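You operate a simulated robot arm through the tools that you are given. There is no shell and no other tool.

You run a simulated robot arm. Do the job below in one go: nothing can be reset, and whatever is moved stays where it is left.

Task
Swap the strainer for the standpipe and make up a rinse bath.
Fine: strainer into the drying rack; cold water to the blue line, tap shut, then two shots from the blue container's pump. Set down upright: silver strainer.

Only the result counts: the job must be done as asked and must still hold three seconds after the hand-in. Knocking over, shifting, dropping, spilling or breaking anything else fails it.

Robot
A 7-joint arm with a two-finger parallel gripper, fixed in place. Base frame: the origin is at the foot of the arm, x ahead of it, y to its left, z up; the work surface is at about z = 0.7. Units: m, degrees, N and s.
With the tool pointing down near the work surface it reaches from about 0.28 to 0.68 m from the base axis. Its first joint turns from -66.0 to 66.0 degrees. Payload 1.57 kg.
The TCP is the grasp point between the finger pads, 0.03 m short of the fingertips. In the tool frame z runs along the fingers and y along their closing line. Largest opening 0.11 m; finger width 0.024, thickness 0.012; the body of the gripper, 0.048 by 0.112 m, starts 0.078 m behind the TCP.
Orientation is that of the tool frame in the base frame, as [roll, pitch, yaw] about the fixed x, y, z axes, in that order (R = Rz(yaw) Ry(pitch) Rx(roll)). With the fingers straight down and closing along the base's y, the tool's x points along the base's -x, its y along +y and its z along -z.

Tools
- The arm moves only by the tool play_rows. Its argument "motion" is one flat list of numbers, 7 for each row, row after row: the turn, a rotation vector about the base's x, y, z in units of 8 degrees (1.0 is 8 degrees), then the shift along the base's x, y, z in units of 20 mm (1.0 is 20 mm), then the finger opening in m, from 0 to 0.11. In form: [ax, ay, az, tx, ty, tz, hand, ax, ay, az, tx, ty, tz, hand, ...]. A call has 1 to 20 rows; each row shifts and turns the commanded pose from where the row before left it. A call with a number of a shift or a turn outside -1 to 1 is refused whole. A row lasts 0.2 s, in which the tool goes at most 0.05 m and 8.6 degrees; a call with a longer step from one row to the next is refused whole, and so is a gripper value outside its range. A pose out of reach is approached as far as the arm can. The call stops where the force on the tool passes 40 N (or 10 N more than at its start, if that is more) or the arm is blocked; 0.2 s more then pass. The fingers move at their own pace (about 0.108 m/s each) and stop on an object; they squeeze with about 22 N. The grip force told is the motor's: it shows also when the fingers shut on nothing. Time passes only in rows, and 0.2 s behind the last, so rows that do not move let the fingers close. The reply holds the time, the measured pose of the TCP, the force on the tool along the base axes, the opening and the grip force, in the units named above and with some noise, with the torque about the TCP (base axes, N m) and any sound that the robot's microphone picked up.
- Cameras (640 x 400 px; columns grow to the right, rows downward): "scene" is fixed at [0.1735, -0.3998, 1.4038]; the picture's right is [0.67, -0.74, 0.00], its down [-0.41, -0.37, -0.83] and it looks along [0.62, 0.56, -0.56] (base axes); focal length 214 px, centre (320, 200). "wrist" rides on the gripper at [0.07, 0.016, -0.141] in the tool frame; the picture's right is [-0.23, 0.97, 0.00], its down [-0.86, -0.20, -0.48] and it looks along [-0.47, -0.11, 0.88] (tool axes); focal length 222 px, centre (320, 200). There is no depth. A picture from a camera that has moved, and an enlarged one, comes with that camera's place and axes in the base frame and with its lens.
- get_image(camera): a new picture of that camera. No time passes.
- inspect(camera, box): a new picture of the part [left, top, right, bottom] of that camera's present view, enlarged. No time passes.
- sign_off(): hands the job in; it is judged then, once.

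Nothing tells you positions but the pictures and the camera data. Unless the task says otherwise, let go and move clear before handing in.

The tools are called after "Call:" by a JSON object that holds its "method" and its "body". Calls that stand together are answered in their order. play_rows: Moves the arm, as the interface text tells. Its arguments: {"type":"object","properties":{"motion":{"type":"array"}},"required":["motion"]} The other tools are called the same way: get_image (camera) takes a picture; inspect (camera, box) takes an enlarged picture of a part of a camera's view; sign_off () hands the job in.

At the start:

```text
time_s: 0.0
position: [0.296, 0.0003, 1.3416]
tool_rot: [-180.0, 0.0, -179.9]
force: [-1.1, -0.5, 0.2]
torque: [0.0, 0.02, -0.03]
finger_gap: 0.1103
grip_force: 0.0
```

scene: 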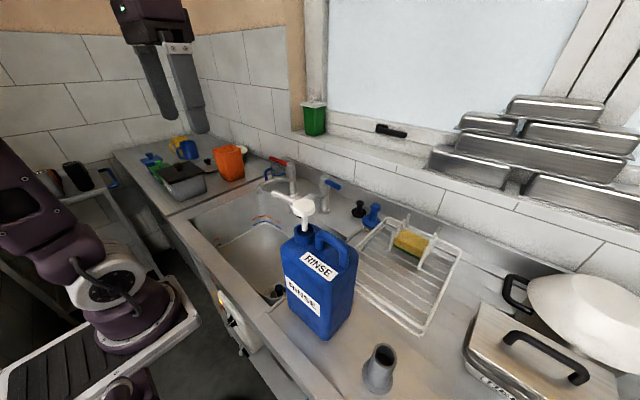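
wrist: 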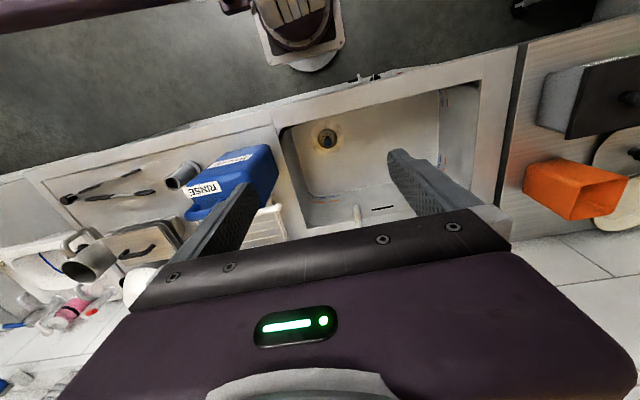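

I see a sink with a strainer in its drain, a blue RINSE pump bottle, a drying rack and taps behind the sink. First I will look closer at the parts before moving.

Call:
{"method": "inspect", "body": {"camera": "scene", "box": [180, 140, 380, 320]}}

Call:
{"method": "inspect", "body": {"camera": "scene", "box": [320, 180, 520, 400]}}

Call:
{"method": "inspect", "body": {"camera": "wrist", "box": [260, 80, 500, 240]}}

Call:
{"method": "inspect", "body": {"camera": "wrist", "box": [0, 120, 300, 320]}}

Call:
{"method": "inspect", "body": {"camera": "scene", "box": [240, 140, 400, 240]}}

Call:
{"method": "inspect", "body": {"camera": "scene", "box": [180, 200, 310, 320]}}

```text
2.22 times, centred on (280, 230) of scene
camera zoom: at [0.1735, -0.3998, 1.4038], right [0.67, -0.74, 0.0], down [-0.41, -0.37, -0.83], along [0.62, 0.56, -0.56], focal length 477 px, centre (409, 133)
```

zoom: 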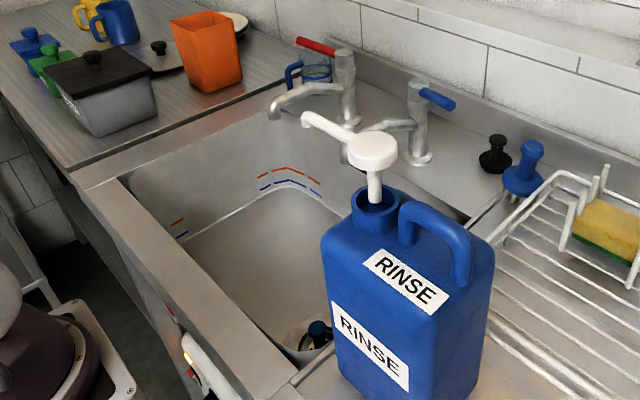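

```text
1.82 times, centred on (420, 290) of scene
camera zoom: at [0.1735, -0.3998, 1.4038], right [0.67, -0.74, 0.0], down [-0.41, -0.37, -0.83], along [0.62, 0.56, -0.56], focal length 390 px, centre (138, 36)
```

zoom: 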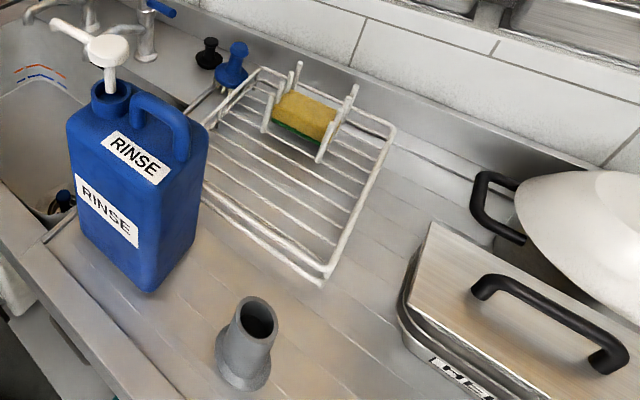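

```text
2.50 times, centred on (380, 160) of wrist
camera zoom: at [0.2263, 0.017, 1.4818], right [0.23, 0.97, 0.0], down [0.86, -0.2, 0.48], along [0.47, -0.11, -0.88], focal length 555 px, centre (170, 300)
```

zoom: 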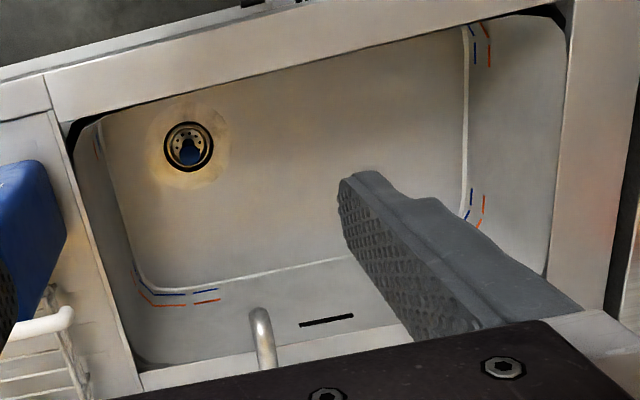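

```text
2.00 times, centred on (150, 220) of wrist
camera zoom: at [0.2263, 0.017, 1.4818], right [0.23, 0.97, 0.0], down [0.86, -0.2, 0.48], along [0.47, -0.11, -0.88], focal length 444 px, centre (660, 160)
```

zoom: 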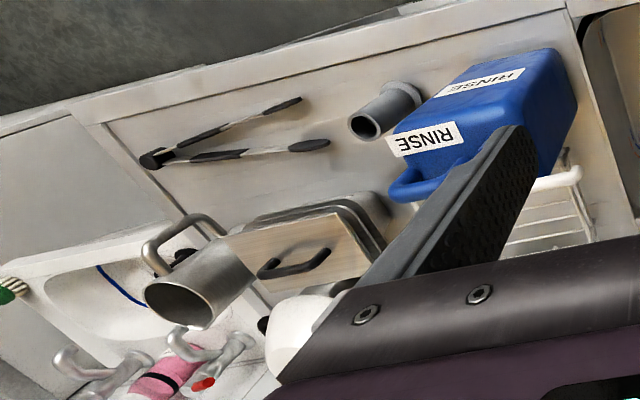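

```text
4.00 times, centred on (320, 190) of scene
camera zoom: at [0.1735, -0.3998, 1.4038], right [0.67, -0.74, 0.0], down [-0.41, -0.37, -0.83], along [0.62, 0.56, -0.56], focal length 858 px, centre (320, 240)
```

zoom: 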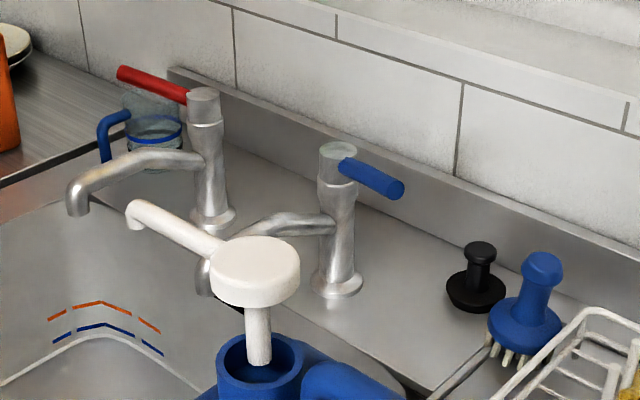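

```text
3.33 times, centred on (245, 260) of scene
camera zoom: at [0.1735, -0.3998, 1.4038], right [0.67, -0.74, 0.0], down [-0.41, -0.37, -0.83], along [0.62, 0.56, -0.56], focal length 715 px, centre (570, 0)
```

zoom: 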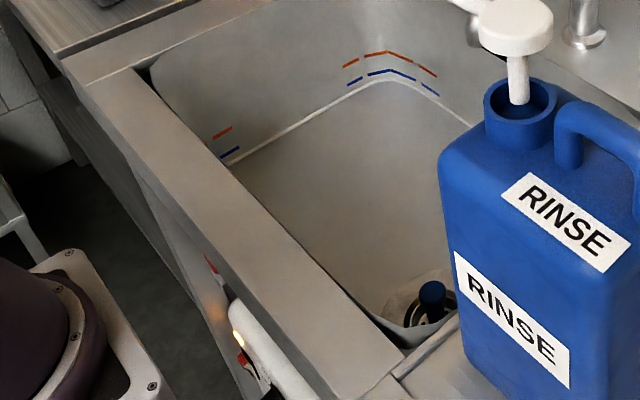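

The work surface by the bottle seems to be near z 0.87, with the sink floor lower, and the standpipe stands on the drainboard near (0.37,-0.38). I will move the arm forward for a second view of the taps and sink.

Call:
{"method": "play_rows", "body": {"motion": [0, 0, 0, 1, 0, 0, 0.11, 0, 0, 0, 1, 0, 0, 0.11, 0, 0, 0, 1, 0, 0, 0.11, 0, 0, 0, 1, 0, 0, 0.11, 0, 0, 0, 1, 0, 0, 0.11]}}

Call:
{"method": "get_image", "body": {"camera": "wrist"}}

Call:
{"method": "get_image", "body": {"camera": "scene"}}

```text
time_s: 1.2
position: [0.3951, -0.0, 1.3407]
tool_rot: [180.0, 0.1, -180.0]
force: [0.4, 0.4, 0.0]
torque: [-0.01, 0.04, 0.04]
finger_gap: 0.1099
grip_force: 0.0
```

```text
taken
camera wrist: at [0.3262, 0.0164, 1.4818], right [0.23, 0.97, 0.0], down [0.85, -0.2, 0.48], along [0.47, -0.11, -0.88], focal length 222 px, centre (320, 200)
```

wrist: 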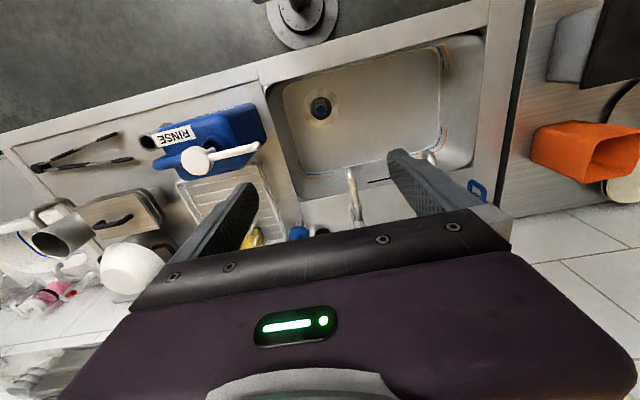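

```text
taken
```

scene: 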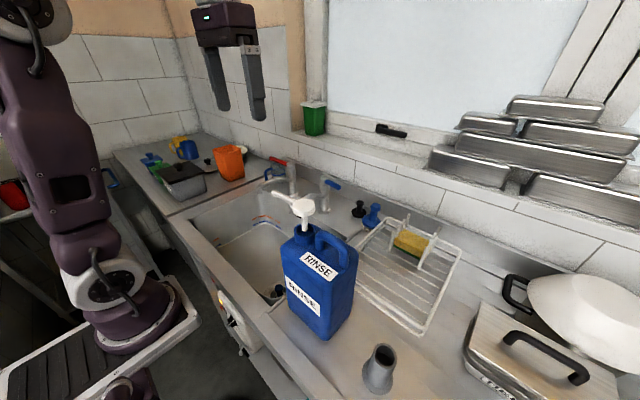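

The wrist view now shows the strainer, bottle, pump head and cold tap spout. I will enlarge the parts to triangulate.

Call:
{"method": "inspect", "body": {"camera": "wrist", "box": [260, 60, 420, 160]}}

Call:
{"method": "inspect", "body": {"camera": "wrist", "box": [120, 90, 280, 190]}}

Call:
{"method": "inspect", "body": {"camera": "wrist", "box": [280, 140, 440, 240]}}

Call:
{"method": "inspect", "body": {"camera": "wrist", "box": [160, 150, 320, 250]}}

```text
4.00 times, centred on (340, 110) of wrist
camera zoom: at [0.3262, 0.0164, 1.4818], right [0.23, 0.97, 0.0], down [0.85, -0.2, 0.48], along [0.47, -0.11, -0.88], focal length 888 px, centre (240, 560)
```

zoom: 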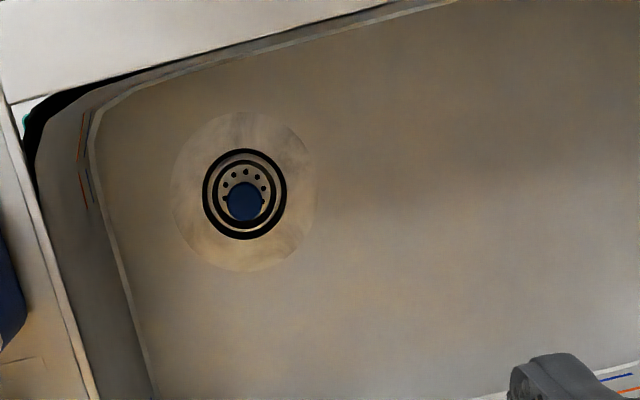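

```text
4.00 times, centred on (200, 140) of wrist
camera zoom: at [0.3262, 0.0164, 1.4818], right [0.23, 0.97, 0.0], down [0.85, -0.2, 0.48], along [0.47, -0.11, -0.88], focal length 888 px, centre (800, 440)
```

zoom: 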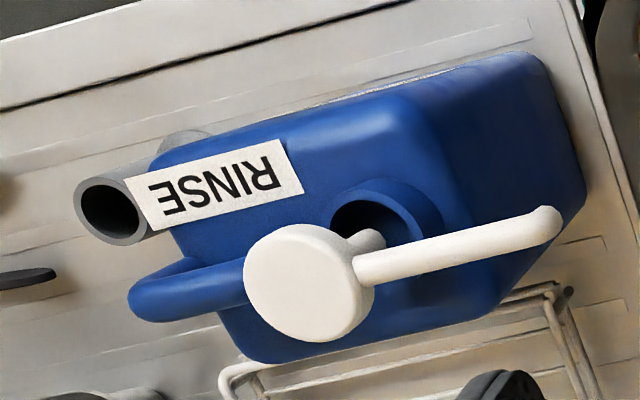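

```text
4.00 times, centred on (360, 190) of wrist
camera zoom: at [0.3262, 0.0164, 1.4818], right [0.23, 0.97, 0.0], down [0.85, -0.2, 0.48], along [0.47, -0.11, -0.88], focal length 888 px, centre (160, 240)
```

zoom: 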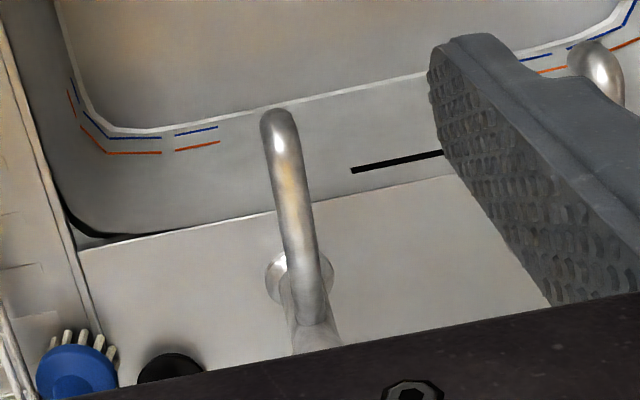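

```text
4.00 times, centred on (240, 200) of wrist
camera zoom: at [0.3262, 0.0164, 1.4818], right [0.23, 0.97, 0.0], down [0.85, -0.2, 0.48], along [0.47, -0.11, -0.88], focal length 888 px, centre (640, 200)
```

zoom: 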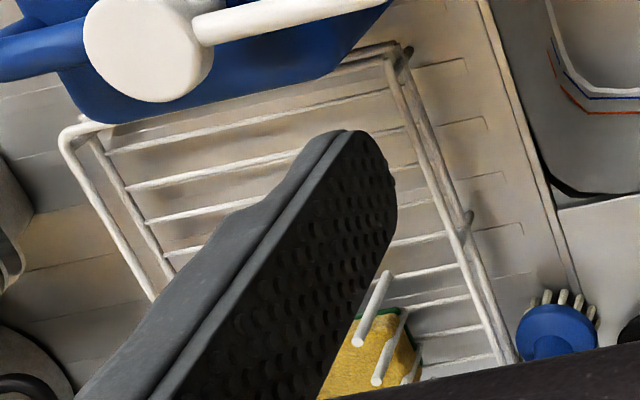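

The strainer knob triangulates to about (0.412, 0.000, 0.73), sink floor about z 0.70, drainboard about z 0.87, the pump head to (0.382, -0.174, 1.185) with its spout over the sink, the standpipe top to (0.358, -0.377, 1.00). I will tilt the tool forward to look at the cold tap and rack.

Call:
{"method": "play_rows", "body": {"motion": [0, -1, 0, 0, 0, 0, 0.11, 0, -1, 0, 0, 0, 0, 0.11, 0, -1, 0, 0, 0, 0, 0.11, 0, -1, 0, 0, 0, 0, 0.11]}}

Call:
{"method": "get_image", "body": {"camera": "wrist"}}

Call:
{"method": "inspect", "body": {"camera": "wrist", "box": [280, 80, 440, 180]}}

Call:
{"method": "inspect", "body": {"camera": "wrist", "box": [160, 80, 320, 180]}}

```text
time_s: 2.2
position: [0.3949, -0.0008, 1.341]
tool_rot: [-180.0, 32.1, 180.0]
force: [-0.4, 0.0, 0.5]
torque: [0.01, -0.01, 0.0]
finger_gap: 0.1099
grip_force: 0.0
```

```text
taken
camera wrist: at [0.2617, 0.0168, 1.4231], right [0.19, 0.97, 0.12], down [0.47, -0.2, 0.86], along [0.86, -0.11, -0.5], focal length 222 px, centre (320, 200)
```

wrist: 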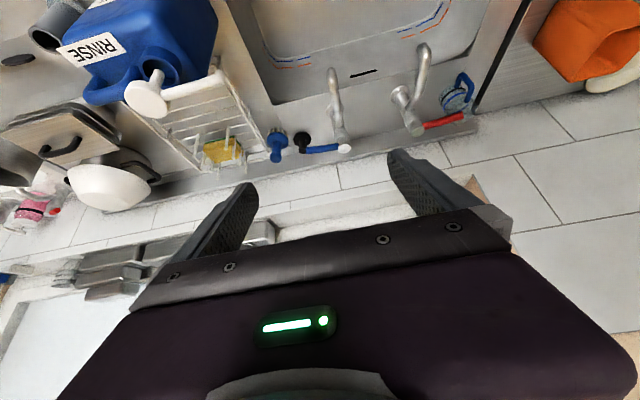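

```text
4.00 times, centred on (360, 130) of wrist
camera zoom: at [0.2617, 0.0168, 1.4231], right [0.19, 0.97, 0.12], down [0.47, -0.2, 0.86], along [0.86, -0.11, -0.5], focal length 888 px, centre (160, 480)
```

zoom: 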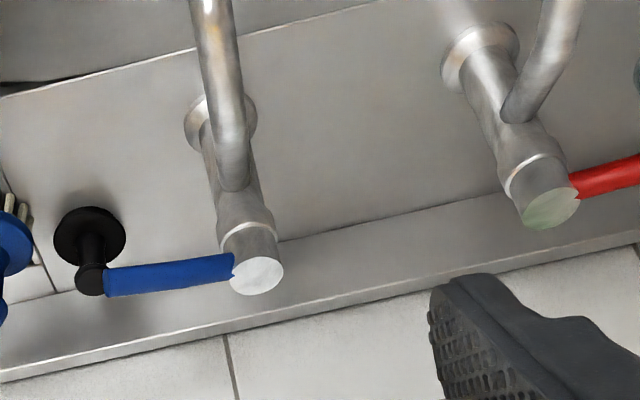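

```text
4.00 times, centred on (240, 130) of wrist
camera zoom: at [0.2617, 0.0168, 1.4231], right [0.19, 0.97, 0.12], down [0.47, -0.2, 0.86], along [0.86, -0.11, -0.5], focal length 888 px, centre (640, 480)
```

zoom: 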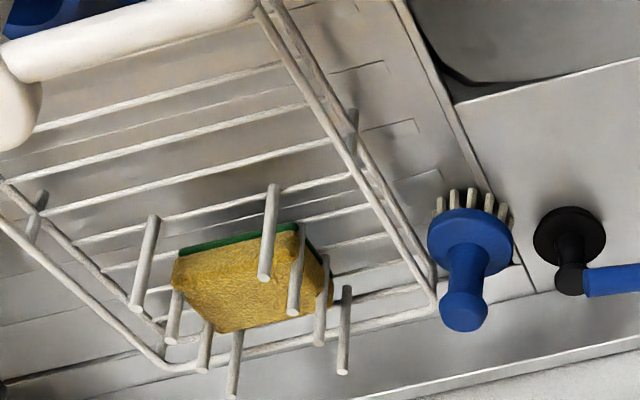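

The cold tap's blue lever sits near (0.67, 0.0, 1.05), pointing along -y, and the rack wires run along y about 30 mm apart. I will look at the arm itself to judge its clearances over the tall bottle.

Call:
{"method": "get_image", "body": {"camera": "scene"}}

Call:
{"method": "inspect", "body": {"camera": "scene", "box": [0, 180, 240, 400]}}

Call:
{"method": "inspect", "body": {"camera": "wrist", "box": [80, 0, 320, 150]}}

```text
taken
```

scene: 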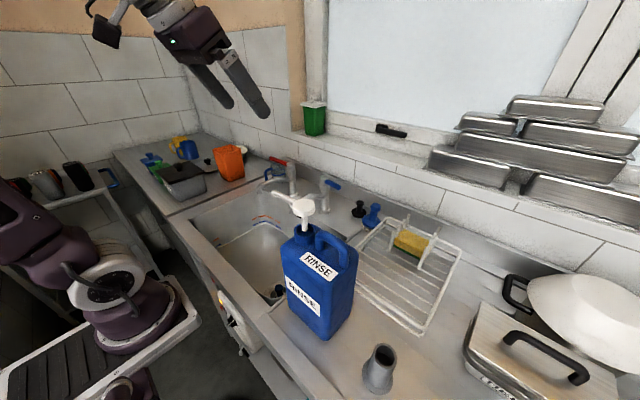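

```text
1.82 times, centred on (120, 290) of scene
camera zoom: at [0.1735, -0.3998, 1.4038], right [0.67, -0.74, 0.0], down [-0.41, -0.37, -0.83], along [0.62, 0.56, -0.56], focal length 390 px, centre (684, 36)
```

zoom: 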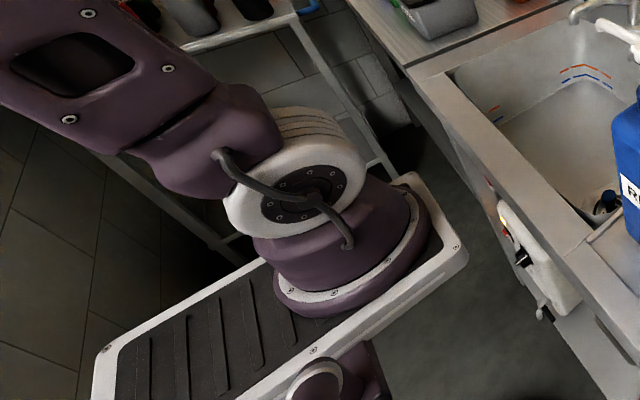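

```text
2.67 times, centred on (200, 75) of wrist
camera zoom: at [0.2617, 0.0168, 1.4231], right [0.19, 0.97, 0.12], down [0.47, -0.2, 0.86], along [0.86, -0.11, -0.5], focal length 592 px, centre (640, 533)
```

zoom: 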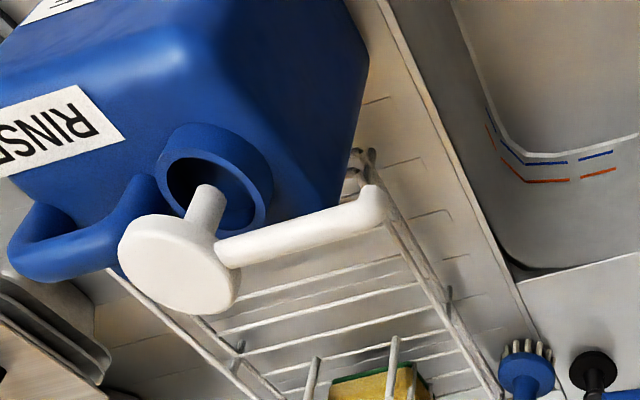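

The scene camera shows an elbow-up arm, so I can watch its clearance from the bottle. I will straighten the tool, turn it so the camera sits on the +y side, and go above the strainer.

Call:
{"method": "play_rows", "body": {"motion": [0, 1, 0, 0, 0, 0, 0.11, 0, 1, 0, 0, 0, 0, 0.11, 0, 1, 0, 0, 0, 0, 0.11, 0, 1, 0, 0, 0, 0, 0.11, 0, 0, -1, 0.075, 0, 0, 0.11, 0, 0, -1, 0.075, 0, 0, 0.11, 0, 0, -1, 0.075, 0, 0, 0.11, 0, 0, -1, 0.075, 0, 0, 0.11, 0, 0, -1, 0.075, 0, 0, 0.11, 0, 0, -1, 0.075, 0, 0, 0.11, 0, 0, -1, 0.075, 0, 0, 0.11, 0, 0, -1, 0.075, 0, 0, 0.11, 0, 0, -1, 0.075, 0, 0, 0.11, 0, 0, -1, 0.075, 0, 0, 0.11, 0, 0, -1, 0.075, 0, 0, 0.11, 0, 0, -0.25, 0, 0, 0, 0.11]}}

Call:
{"method": "get_image", "body": {"camera": "wrist"}}

Call:
{"method": "get_image", "body": {"camera": "scene"}}

```text
time_s: 5.6
position: [0.4115, 0.0007, 1.3382]
tool_rot: [179.8, 0.0, 89.8]
force: [-0.4, 0.8, 0.0]
torque: [0.01, 0.0, -0.04]
finger_gap: 0.1097
grip_force: 0.0
out of reach, approached as far as the arm can: row 15
```

```text
taken
camera wrist: at [0.4284, 0.0705, 1.4783], right [0.97, -0.23, 0.0], down [-0.2, -0.85, 0.48], along [-0.11, -0.47, -0.88], focal length 222 px, centre (320, 200)
```

wrist: 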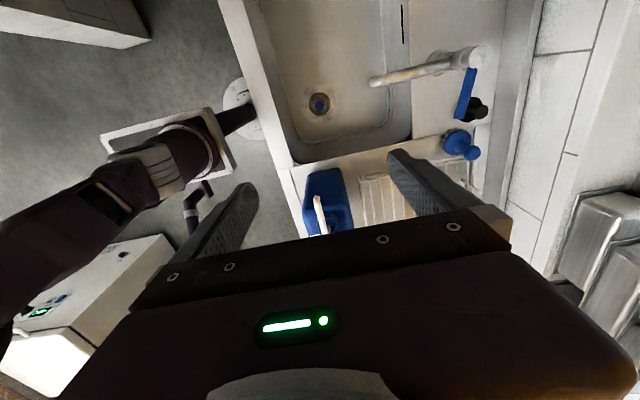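

```text
taken
```

scene: 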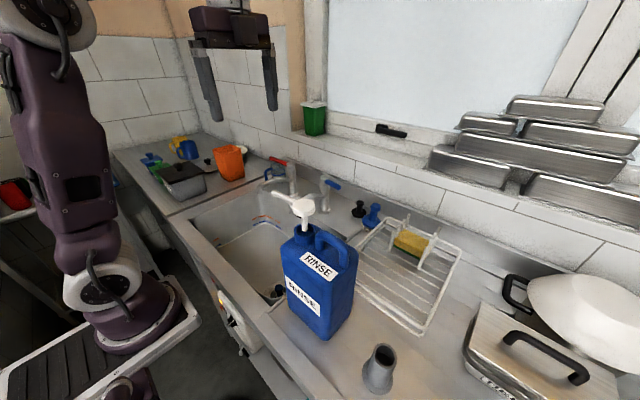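

The tool is above the strainer with fingers closing along x. I will go down part of the way and check clearance to the pump spout.

Call:
{"method": "play_rows", "body": {"motion": [0, 0, 0, 0, 0, -1, 0.08, 0, 0, 0, 0, 0, -1, 0.08, 0, 0, 0, 0, 0, -1, 0.08, 0, 0, 0, 0, 0, -1, 0.08, 0, 0, 0, 0, 0, -1, 0.08, 0, 0, 0, 0, 0, -1, 0.08, 0, 0, 0, 0, 0, -1, 0.08, 0, 0, 0, 0, 0, -1, 0.08, 0, 0, 0, 0, 0, -1, 0.08, 0, 0, 0, 0, 0, -1, 0.08, 0, 0, 0, 0, 0, -1, 0.08, 0, 0, 0, 0, 0, -1, 0.08]}}

Call:
{"method": "get_image", "body": {"camera": "wrist"}}

Call:
{"method": "get_image", "body": {"camera": "scene"}}

Call:
{"method": "inspect", "body": {"camera": "wrist", "box": [240, 60, 400, 160]}}

```text
time_s: 8.2
position: [0.4116, 0.0006, 1.0967]
tool_rot: [-179.8, 0.0, 90.0]
force: [0.6, -0.8, 0.1]
torque: [-0.01, 0.0, 0.02]
finger_gap: 0.08
grip_force: 0.1
```

```text
taken
camera wrist: at [0.4284, 0.0702, 1.2386], right [0.97, -0.23, 0.0], down [-0.2, -0.86, 0.48], along [-0.11, -0.47, -0.88], focal length 222 px, centre (320, 200)
```

wrist: 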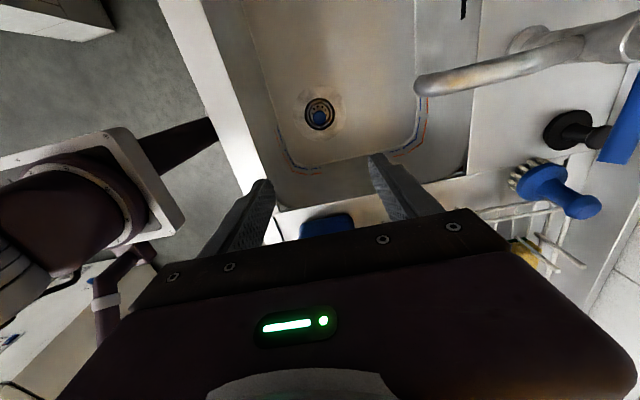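

```text
taken
```

scene: 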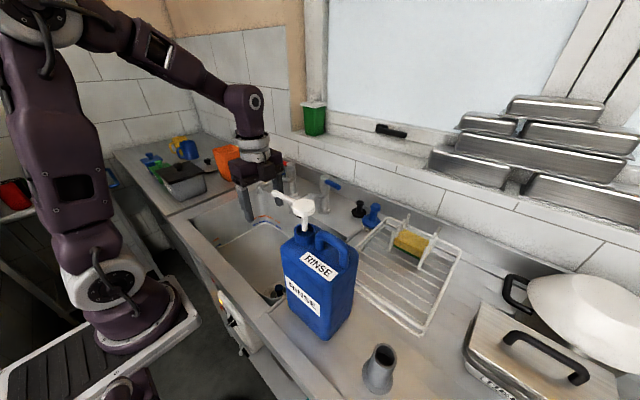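

```text
4.00 times, centred on (320, 110) of wrist
camera zoom: at [0.4284, 0.0702, 1.2386], right [0.97, -0.23, 0.0], down [-0.2, -0.86, 0.48], along [-0.11, -0.47, -0.88], focal length 888 px, centre (320, 560)
```

zoom: 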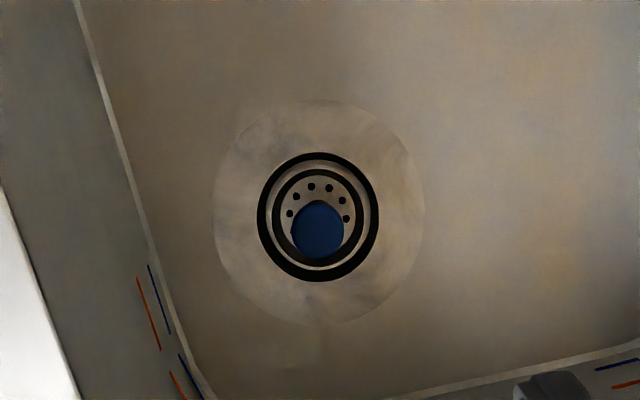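

The strainer centre is confirmed at about (0.410, 0.000), and the spout is clear. I will go on down with a narrower opening and look again.

Call:
{"method": "play_rows", "body": {"motion": [0, 0, 0, 0, 0, -1, 0.065, 0, 0, 0, 0, 0, -1, 0.065, 0, 0, 0, 0, 0, -1, 0.065, 0, 0, 0, 0, 0, -1, 0.065, 0, 0, 0, 0, 0, -1, 0.065, 0, 0, 0, 0, 0, -1, 0.065, 0, 0, 0, 0, 0, -1, 0.065, 0, 0, 0, 0, 0, -1, 0.065, 0, 0, 0, 0, 0, -1, 0.065, 0, 0, 0, 0, 0, -1, 0.065, 0, 0, 0, 0, 0, -1, 0.065, 0, 0, 0, 0, 0, -1, 0.065]}}

Call:
{"method": "get_image", "body": {"camera": "wrist"}}

Call:
{"method": "get_image", "body": {"camera": "scene"}}

Call:
{"method": "inspect", "body": {"camera": "wrist", "box": [220, 80, 420, 220]}}

```text
time_s: 10.8
position: [0.4109, 0.0013, 0.8576]
tool_rot: [179.9, 0.0, 90.0]
force: [1.1, -0.3, -0.8]
torque: [-0.01, 0.0, -0.05]
finger_gap: 0.0651
grip_force: 0.0
```

```text
taken
camera wrist: at [0.4276, 0.0709, 0.999], right [0.97, -0.23, 0.0], down [-0.2, -0.85, 0.48], along [-0.11, -0.47, -0.88], focal length 222 px, centre (320, 200)
```

wrist: 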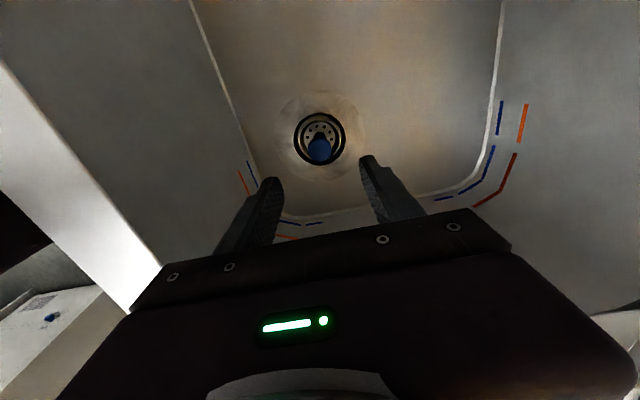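

```text
taken
```

scene: 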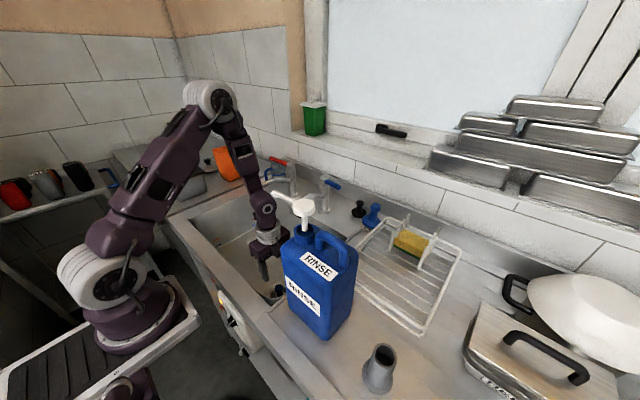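

```text
2.86 times, centred on (320, 150) of wrist
camera zoom: at [0.4276, 0.0709, 0.999], right [0.97, -0.23, 0.0], down [-0.2, -0.85, 0.48], along [-0.11, -0.47, -0.88], focal length 635 px, centre (320, 343)
```

zoom: 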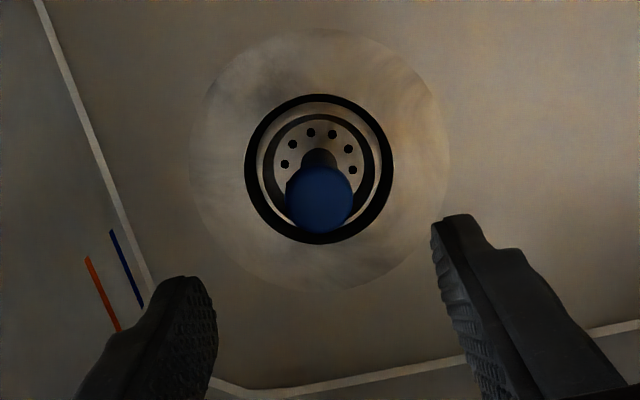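

The strainer's knob is a blue mushroom on a stem with its top near z 0.738. I will lower to it and grip.

Call:
{"method": "play_rows", "body": {"motion": [0, 0, 0, 0, 0, -1, 0.065, 0, 0, 0, 0, 0, -1, 0.065, 0, 0, 0, 0, 0, -1, 0.065, 0, 0, 0, 0, 0, -1, 0.065, 0, 0, 0, 0, 0, -1, 0.065, 0, 0, 0, 0, 0, -0.5, 0.065, 0, 0, 0, 0, 0, -0.4, 0.065]}}

Call:
{"method": "get_image", "body": {"camera": "wrist"}}

Call:
{"method": "inspect", "body": {"camera": "scene", "box": [220, 170, 320, 310]}}

```text
time_s: 12.4
position: [0.4109, -0.0007, 0.7386]
tool_rot: [179.9, 0.0, 90.0]
force: [0.0, -0.2, -0.1]
torque: [0.02, -0.01, -0.03]
finger_gap: 0.0649
grip_force: 0.1
```

```text
taken
camera wrist: at [0.4279, 0.0703, 0.8801], right [0.97, -0.23, 0.0], down [-0.2, -0.86, 0.48], along [-0.11, -0.47, -0.88], focal length 222 px, centre (320, 200)
```

wrist: 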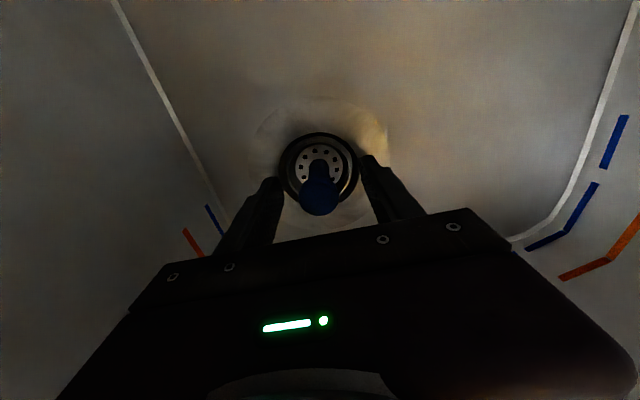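

```text
2.86 times, centred on (270, 240) of scene
camera zoom: at [0.1735, -0.3998, 1.4038], right [0.67, -0.74, 0.0], down [-0.41, -0.37, -0.83], along [0.62, 0.56, -0.56], focal length 613 px, centre (463, 86)
```

zoom: 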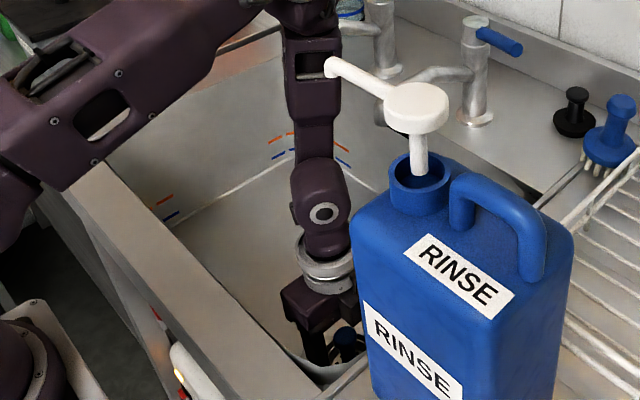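

The fingers straddle the knob. I will close on it.

Call:
{"method": "play_rows", "body": {"motion": [0, 0, 0, 0, 0, 0, 0.0, 0, 0, 0, 0, 0, 0, 0.0, 0, 0, 0, 0, 0, 0, 0.0]}}

Call:
{"method": "get_image", "body": {"camera": "wrist"}}

```text
time_s: 13.2
position: [0.4107, -0.0002, 0.7398]
tool_rot: [-180.0, 0.0, 89.9]
force: [0.4, -0.2, -0.4]
torque: [0.02, 0.02, 0.02]
finger_gap: 0.0271
grip_force: 21.9
```

```text
taken
camera wrist: at [0.4279, 0.0703, 0.8803], right [0.97, -0.23, 0.0], down [-0.2, -0.86, 0.48], along [-0.11, -0.47, -0.88], focal length 222 px, centre (320, 200)
```

wrist: 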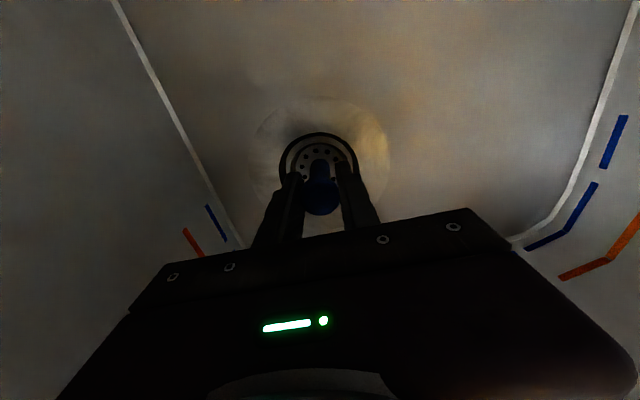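

The knob is held at 27 mm. I will lift gently and look at what comes up.

Call:
{"method": "play_rows", "body": {"motion": [0, 0, 0, 0, 0, 0.3, 0.0, 0, 0, 0, 0, 0, 0.5, 0.0, 0, 0, 0, 0, 0, 0.8, 0.0, 0, 0, 0, 0, 0, 1, 0.0, 0, 0, 0, 0, 0, 1, 0.0, 0, 0, 0, 0, 0, 1, 0.0, 0, 0, 0, 0, 0, 1, 0.0]}}

Call:
{"method": "get_image", "body": {"camera": "wrist"}}

Call:
{"method": "inspect", "body": {"camera": "scene", "box": [220, 170, 320, 310]}}

```text
time_s: 14.8
position: [0.4098, -0.0004, 0.8521]
tool_rot: [180.0, 0.0, 90.0]
force: [0.4, -0.1, -0.7]
torque: [0.0, 0.03, 0.01]
finger_gap: 0.0269
grip_force: 21.5
```

```text
taken
camera wrist: at [0.4275, 0.0709, 0.9924], right [0.97, -0.23, 0.0], down [-0.2, -0.86, 0.48], along [-0.11, -0.47, -0.88], focal length 222 px, centre (320, 200)
```

wrist: 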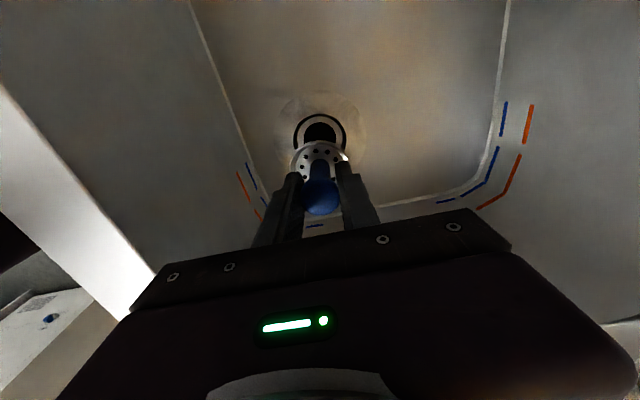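

```text
2.86 times, centred on (270, 240) of scene
camera zoom: at [0.1735, -0.3998, 1.4038], right [0.67, -0.74, 0.0], down [-0.41, -0.37, -0.83], along [0.62, 0.56, -0.56], focal length 613 px, centre (463, 86)
```

zoom: 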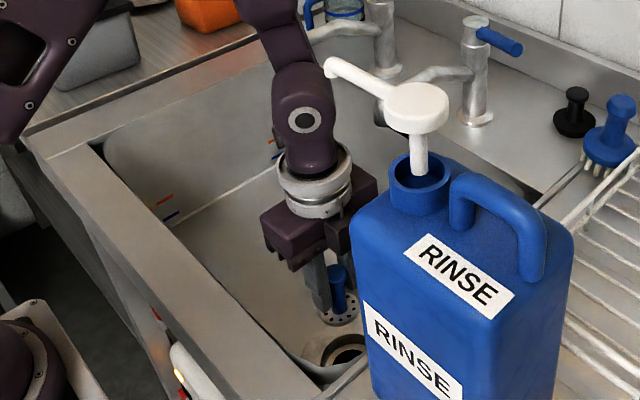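

The strainer is lifted and the drain is open. I will enlarge to see its shape and the drain hole.

Call:
{"method": "inspect", "body": {"camera": "wrist", "box": [260, 90, 380, 230]}}

Call:
{"method": "inspect", "body": {"camera": "scene", "box": [255, 240, 305, 300]}}

```text
2.86 times, centred on (320, 160) of wrist
camera zoom: at [0.4275, 0.0709, 0.9924], right [0.97, -0.23, 0.0], down [-0.2, -0.86, 0.48], along [-0.11, -0.47, -0.88], focal length 635 px, centre (320, 314)
```

zoom: 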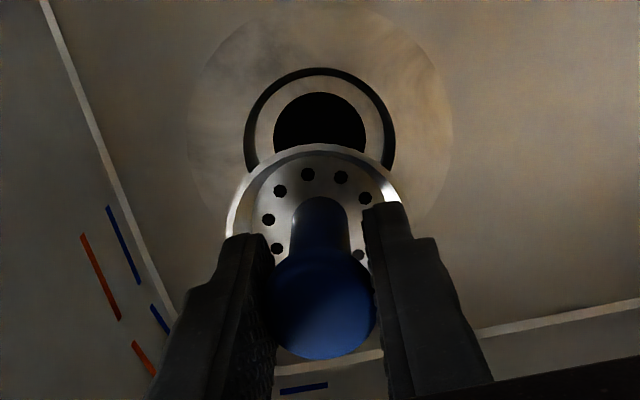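

```text
6.67 times, centred on (280, 270) of scene
camera zoom: at [0.1735, -0.3998, 1.4038], right [0.67, -0.74, 0.0], down [-0.41, -0.37, -0.83], along [0.62, 0.56, -0.56], focal length 1430 px, centre (587, -267)
```

zoom: 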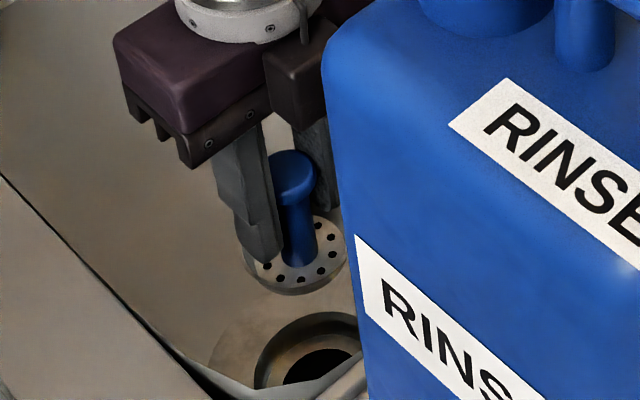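

The strainer is a flat perforated disc about 55 mm across, its bottom about 50 mm under the grip point. I will lift it high so that it clears the pump head.

Call:
{"method": "play_rows", "body": {"motion": [0, 0, 0, 0, 0, 1, 0.0, 0, 0, 0, 0, 0, 1, 0.0, 0, 0, 0, 0, 0, 1, 0.0, 0, 0, 0, 0, 0, 1, 0.0, 0, 0, 0, 0, 0, 1, 0.0, 0, 0, 0, 0, 0, 1, 0.0, 0, 0, 0, 0, 0, 1, 0.0, 0, 0, 0, 0, 0, 1, 0.0, 0, 0, 0, 0, 0, 1, 0.0, 0, 0, 0, 0, 0, 1, 0.0, 0, 0, 0, 0, 0, 1, 0.0, 0, 0, 0, 0, 0, 1, 0.0, 0, 0, 0, 0, 0, 1, 0.0, 0, 0, 0, 0, 0, 1, 0.0, 0, 0, 0, 0, 0, 1, 0.0, 0, 0, 0, 0, 0, 1, 0.0, 0, 0, 0, 0, 0, 1, 0.0, 0, 0, 0, 0, 0, 1, 0.0, 0, 0, 0, 0, 0, 1, 0.0, 0, 0, 0, 0, 0, 1, 0.0]}}

Call:
{"method": "play_rows", "body": {"motion": [0, 0, 0, 0, 0, 1, 0.0, 0, 0, 0, 0, 0, 1, 0.0, 0, 0, 0, 0, 0, 1, 0.0, 0, 0, 0, 1, 0, 0, 0.0, 0, 0, 0, 1, 0, 0, 0.0, 0, 0, 0, 1, -1, 0, 0.0, 0, 0, 0, 1, -1, 0, 0.0, 0, 0, 0, 1, -1, 0, 0.0, 0, 0, 0, 1, -1, 0, 0.0, 0, 0, 0, 1, -1, 0, 0.0, 0, 0, 0, 0, -1, 0, 0.0, 0, 0, 0, 0, -1, 0, 0.0, 0, 0, 0, 0, -1, 0, 0.0, 0, 0, 0, 0, -1, 0, 0.0]}}

Call:
{"method": "get_image", "body": {"camera": "wrist"}}

Call:
{"method": "get_image", "body": {"camera": "scene"}}

```text
time_s: 19.0
position: [0.4102, -0.0003, 1.2518]
tool_rot: [-180.0, 0.0, 90.0]
force: [0.0, 0.1, -0.9]
torque: [-0.01, -0.01, -0.02]
finger_gap: 0.0269
grip_force: 22.5
```

```text
time_s: 22.0
position: [0.4833, -0.0951, 1.3062]
tool_rot: [179.3, 0.3, 90.1]
force: [0.8, -0.9, -1.1]
torque: [0.0, 0.01, 0.04]
finger_gap: 0.0271
grip_force: 22.2
out of reach, approached as far as the arm can: row 7, 8, 9, 10, 12, 14
```

```text
taken
camera wrist: at [0.4979, -0.0241, 1.4468], right [0.97, -0.23, 0.01], down [-0.2, -0.85, 0.48], along [-0.1, -0.47, -0.88], focal length 222 px, centre (320, 200)
```

wrist: 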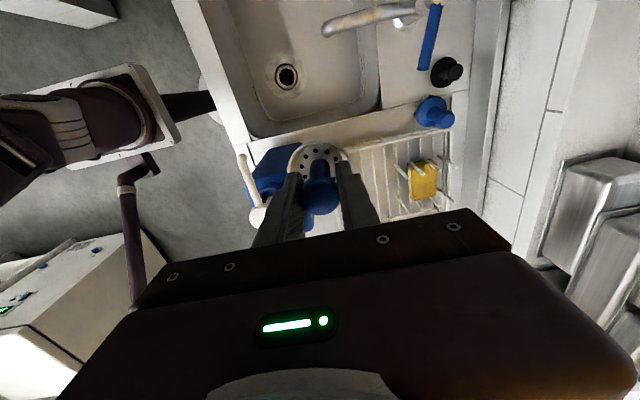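

```text
taken
```

scene: 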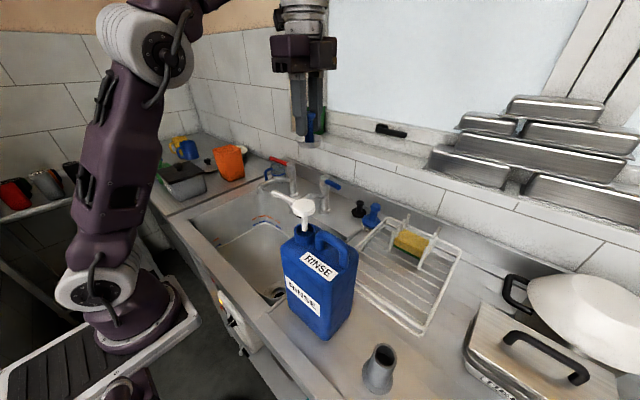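

The arm is at the edge of its reach at this height, stopped near (0.483,-0.095,1.306), clear of the pump. I will lower a little where it reaches further, still above the bottle.

Call:
{"method": "play_rows", "body": {"motion": [0, 0, 0, 0, 0, -0.5, 0.0, 0, 0, 0, 0, 0, -0.5, 0.0, 0, 0, 0, 0, 0, -0.5, 0.0]}}

Call:
{"method": "get_image", "body": {"camera": "scene"}}

```text
time_s: 22.8
position: [0.4841, -0.0946, 1.2762]
tool_rot: [179.9, -0.1, 90.0]
force: [0.9, 0.3, -0.4]
torque: [-0.01, -0.01, 0.02]
finger_gap: 0.0269
grip_force: 21.5
```

```text
taken
```

scene: 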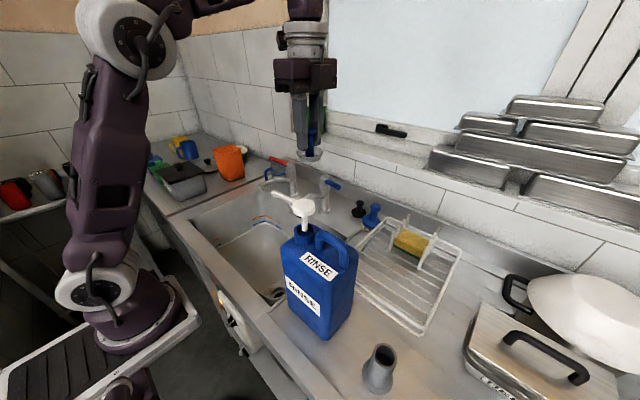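

The commanded pose follows what was reached, so I will pass behind the bottle at x 0.54, dropping slowly as I go right.

Call:
{"method": "play_rows", "body": {"motion": [0, 0, 0, 0.7, -0.8, -0.8, 0.0, 0, 0, 0, 0.7, -0.8, -0.8, 0.0, 0, 0, 0, 0.7, -0.8, -0.8, 0.0, 0, 0, 0, 0.7, -0.8, -0.8, 0.0, 0, 0, 0, 0, -1, -0.3, 0.0, 0, 0, 0, 0, -1, -0.3, 0.0]}}

Call:
{"method": "get_image", "body": {"camera": "wrist"}}

Call:
{"method": "get_image", "body": {"camera": "scene"}}

```text
time_s: 24.2
position: [0.5394, -0.1987, 1.2005]
tool_rot: [180.0, 0.0, 90.0]
force: [0.9, -0.1, -0.2]
torque: [0.0, 0.02, 0.0]
finger_gap: 0.0272
grip_force: 21.7
```

```text
taken
camera wrist: at [0.5565, -0.1285, 1.341], right [0.97, -0.23, 0.0], down [-0.2, -0.86, 0.48], along [-0.11, -0.47, -0.88], focal length 222 px, centre (320, 200)
```

wrist: 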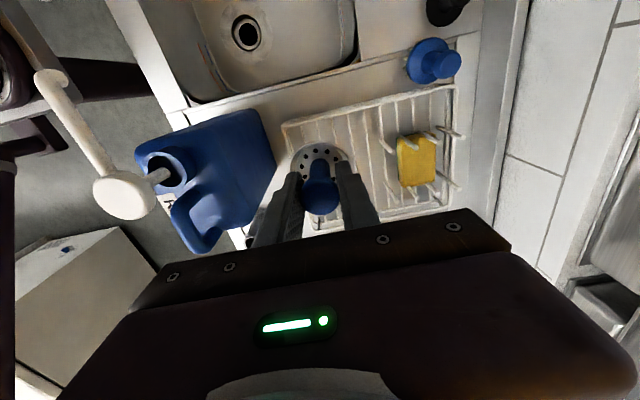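

```text
taken
```

scene: 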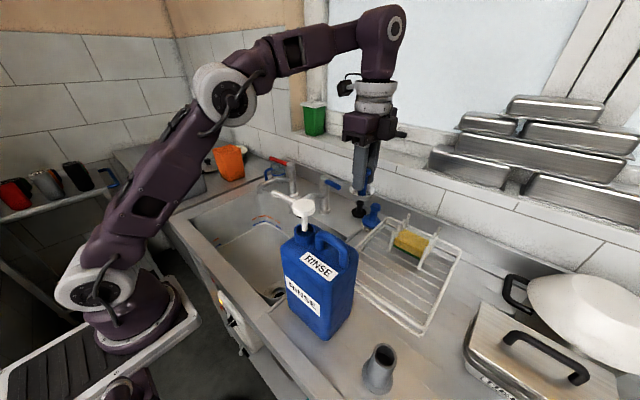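

This view shows the rack from above. I will enlarge it to place the wires and the free area.

Call:
{"method": "inspect", "body": {"camera": "wrist", "box": [270, 80, 470, 240]}}

Call:
{"method": "inspect", "body": {"camera": "scene", "box": [340, 200, 480, 340]}}

```text
2.50 times, centred on (370, 160) of wrist
camera zoom: at [0.5565, -0.1285, 1.341], right [0.97, -0.23, 0.0], down [-0.2, -0.86, 0.48], along [-0.11, -0.47, -0.88], focal length 555 px, centre (195, 300)
```

zoom: 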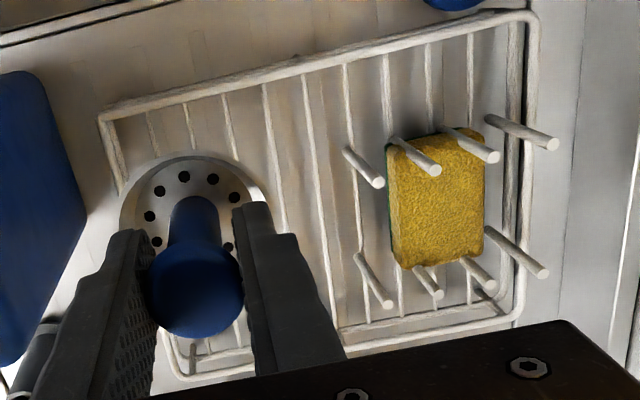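

```text
2.86 times, centred on (410, 270) of scene
camera zoom: at [0.1735, -0.3998, 1.4038], right [0.67, -0.74, 0.0], down [-0.41, -0.37, -0.83], along [0.62, 0.56, -0.56], focal length 613 px, centre (63, 0)
```

zoom: 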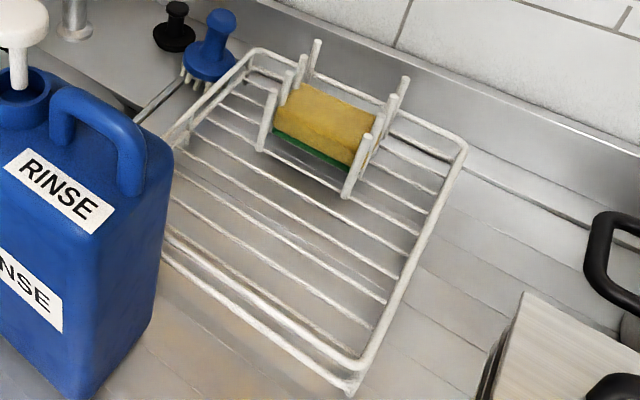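

Wires run along y at about x 0.533, 0.564 and 0.594, and the free area is y -0.2 to -0.43. I will place the strainer between two wires at (0.5485, -0.32), moving there and down to a pause height.

Call:
{"method": "play_rows", "body": {"motion": [0, 0, 0, 0.065, -0.866, -0.5, 0.0, 0, 0, 0, 0.065, -0.866, -0.5, 0.0, 0, 0, 0, 0.065, -0.866, -0.5, 0.0, 0, 0, 0, 0.065, -0.866, -0.5, 0.0, 0, 0, 0, 0.065, -0.866, -0.5, 0.0, 0, 0, 0, 0.065, -0.866, -0.5, 0.0, 0, 0, 0, 0.065, -0.866, -0.5, 0.0, 0, 0, 0, 0, 0, -1, 0.0, 0, 0, 0, 0, 0, -1, 0.0, 0, 0, 0, 0, 0, -1, 0.0, 0, 0, 0, 0, 0, -1, 0.0]}}

Call:
{"method": "get_image", "body": {"camera": "wrist"}}

Call:
{"method": "get_image", "body": {"camera": "scene"}}

Call:
{"method": "inspect", "body": {"camera": "wrist", "box": [230, 60, 430, 220]}}

```text
time_s: 26.6
position: [0.546, -0.3137, 1.0502]
tool_rot: [-180.0, 0.1, 89.9]
force: [0.0, 0.3, -0.1]
torque: [0.01, 0.01, 0.03]
finger_gap: 0.0271
grip_force: 21.6
out of reach, approached as far as the arm can: row 6, 7
```

```text
taken
camera wrist: at [0.563, -0.2445, 1.1908], right [0.97, -0.23, 0.0], down [-0.2, -0.86, 0.48], along [-0.11, -0.47, -0.88], focal length 222 px, centre (320, 200)
```

wrist: 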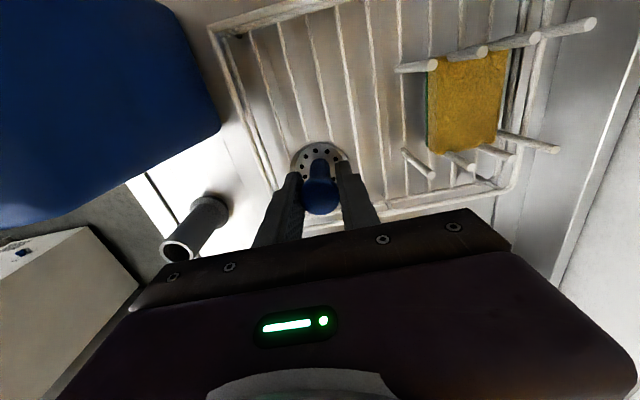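

```text
taken
```

scene: 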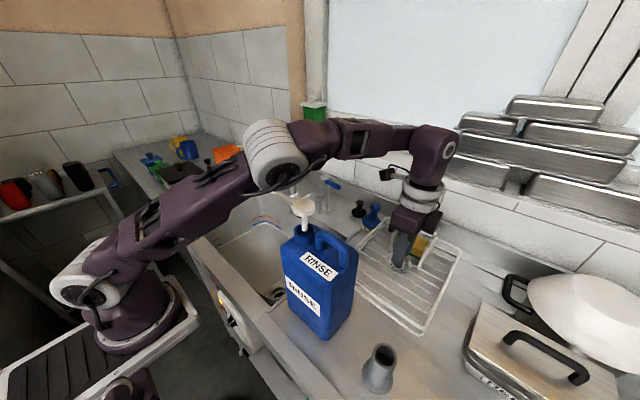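

```text
2.50 times, centred on (330, 140) of wrist
camera zoom: at [0.563, -0.2445, 1.1908], right [0.97, -0.23, 0.0], down [-0.2, -0.86, 0.48], along [-0.11, -0.47, -0.88], focal length 555 px, centre (295, 350)
```

zoom: 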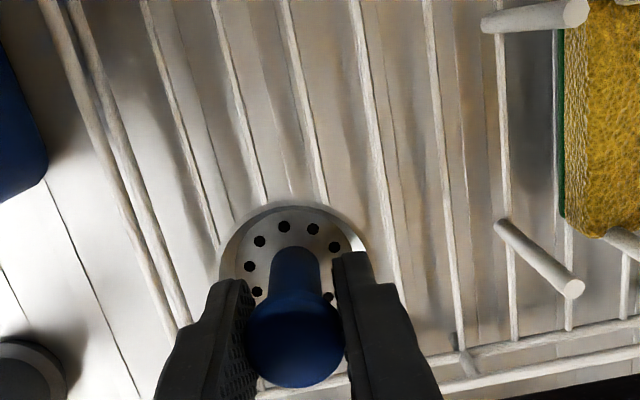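

The elbow is now close above the pump head, so I must check that gap before going lower.

Call:
{"method": "inspect", "body": {"camera": "scene", "box": [220, 110, 360, 240]}}

Call:
{"method": "inspect", "body": {"camera": "scene", "box": [350, 110, 470, 280]}}

```text
3.08 times, centred on (290, 175) of scene
camera zoom: at [0.1735, -0.3998, 1.4038], right [0.67, -0.74, 0.0], down [-0.41, -0.37, -0.83], along [0.62, 0.56, -0.56], focal length 660 px, centre (412, 277)
```

zoom: 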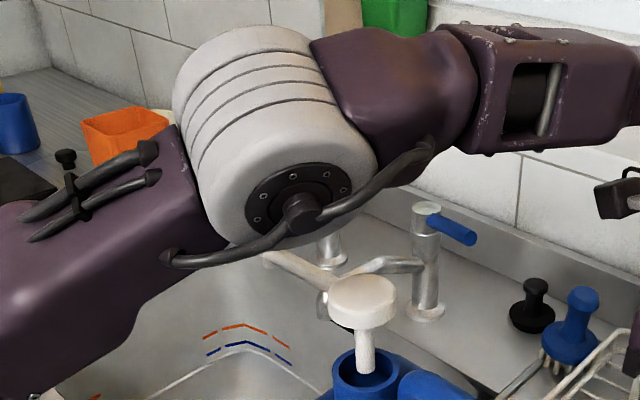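

```text
2.35 times, centred on (410, 195) of scene
camera zoom: at [0.1735, -0.3998, 1.4038], right [0.67, -0.74, 0.0], down [-0.41, -0.37, -0.83], along [0.62, 0.56, -0.56], focal length 505 px, centre (108, 212)
```

zoom: 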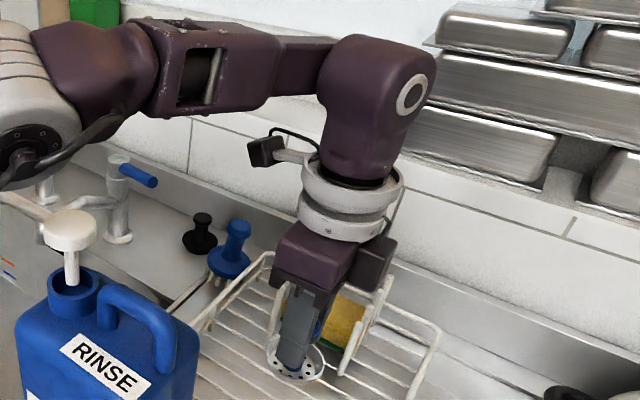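

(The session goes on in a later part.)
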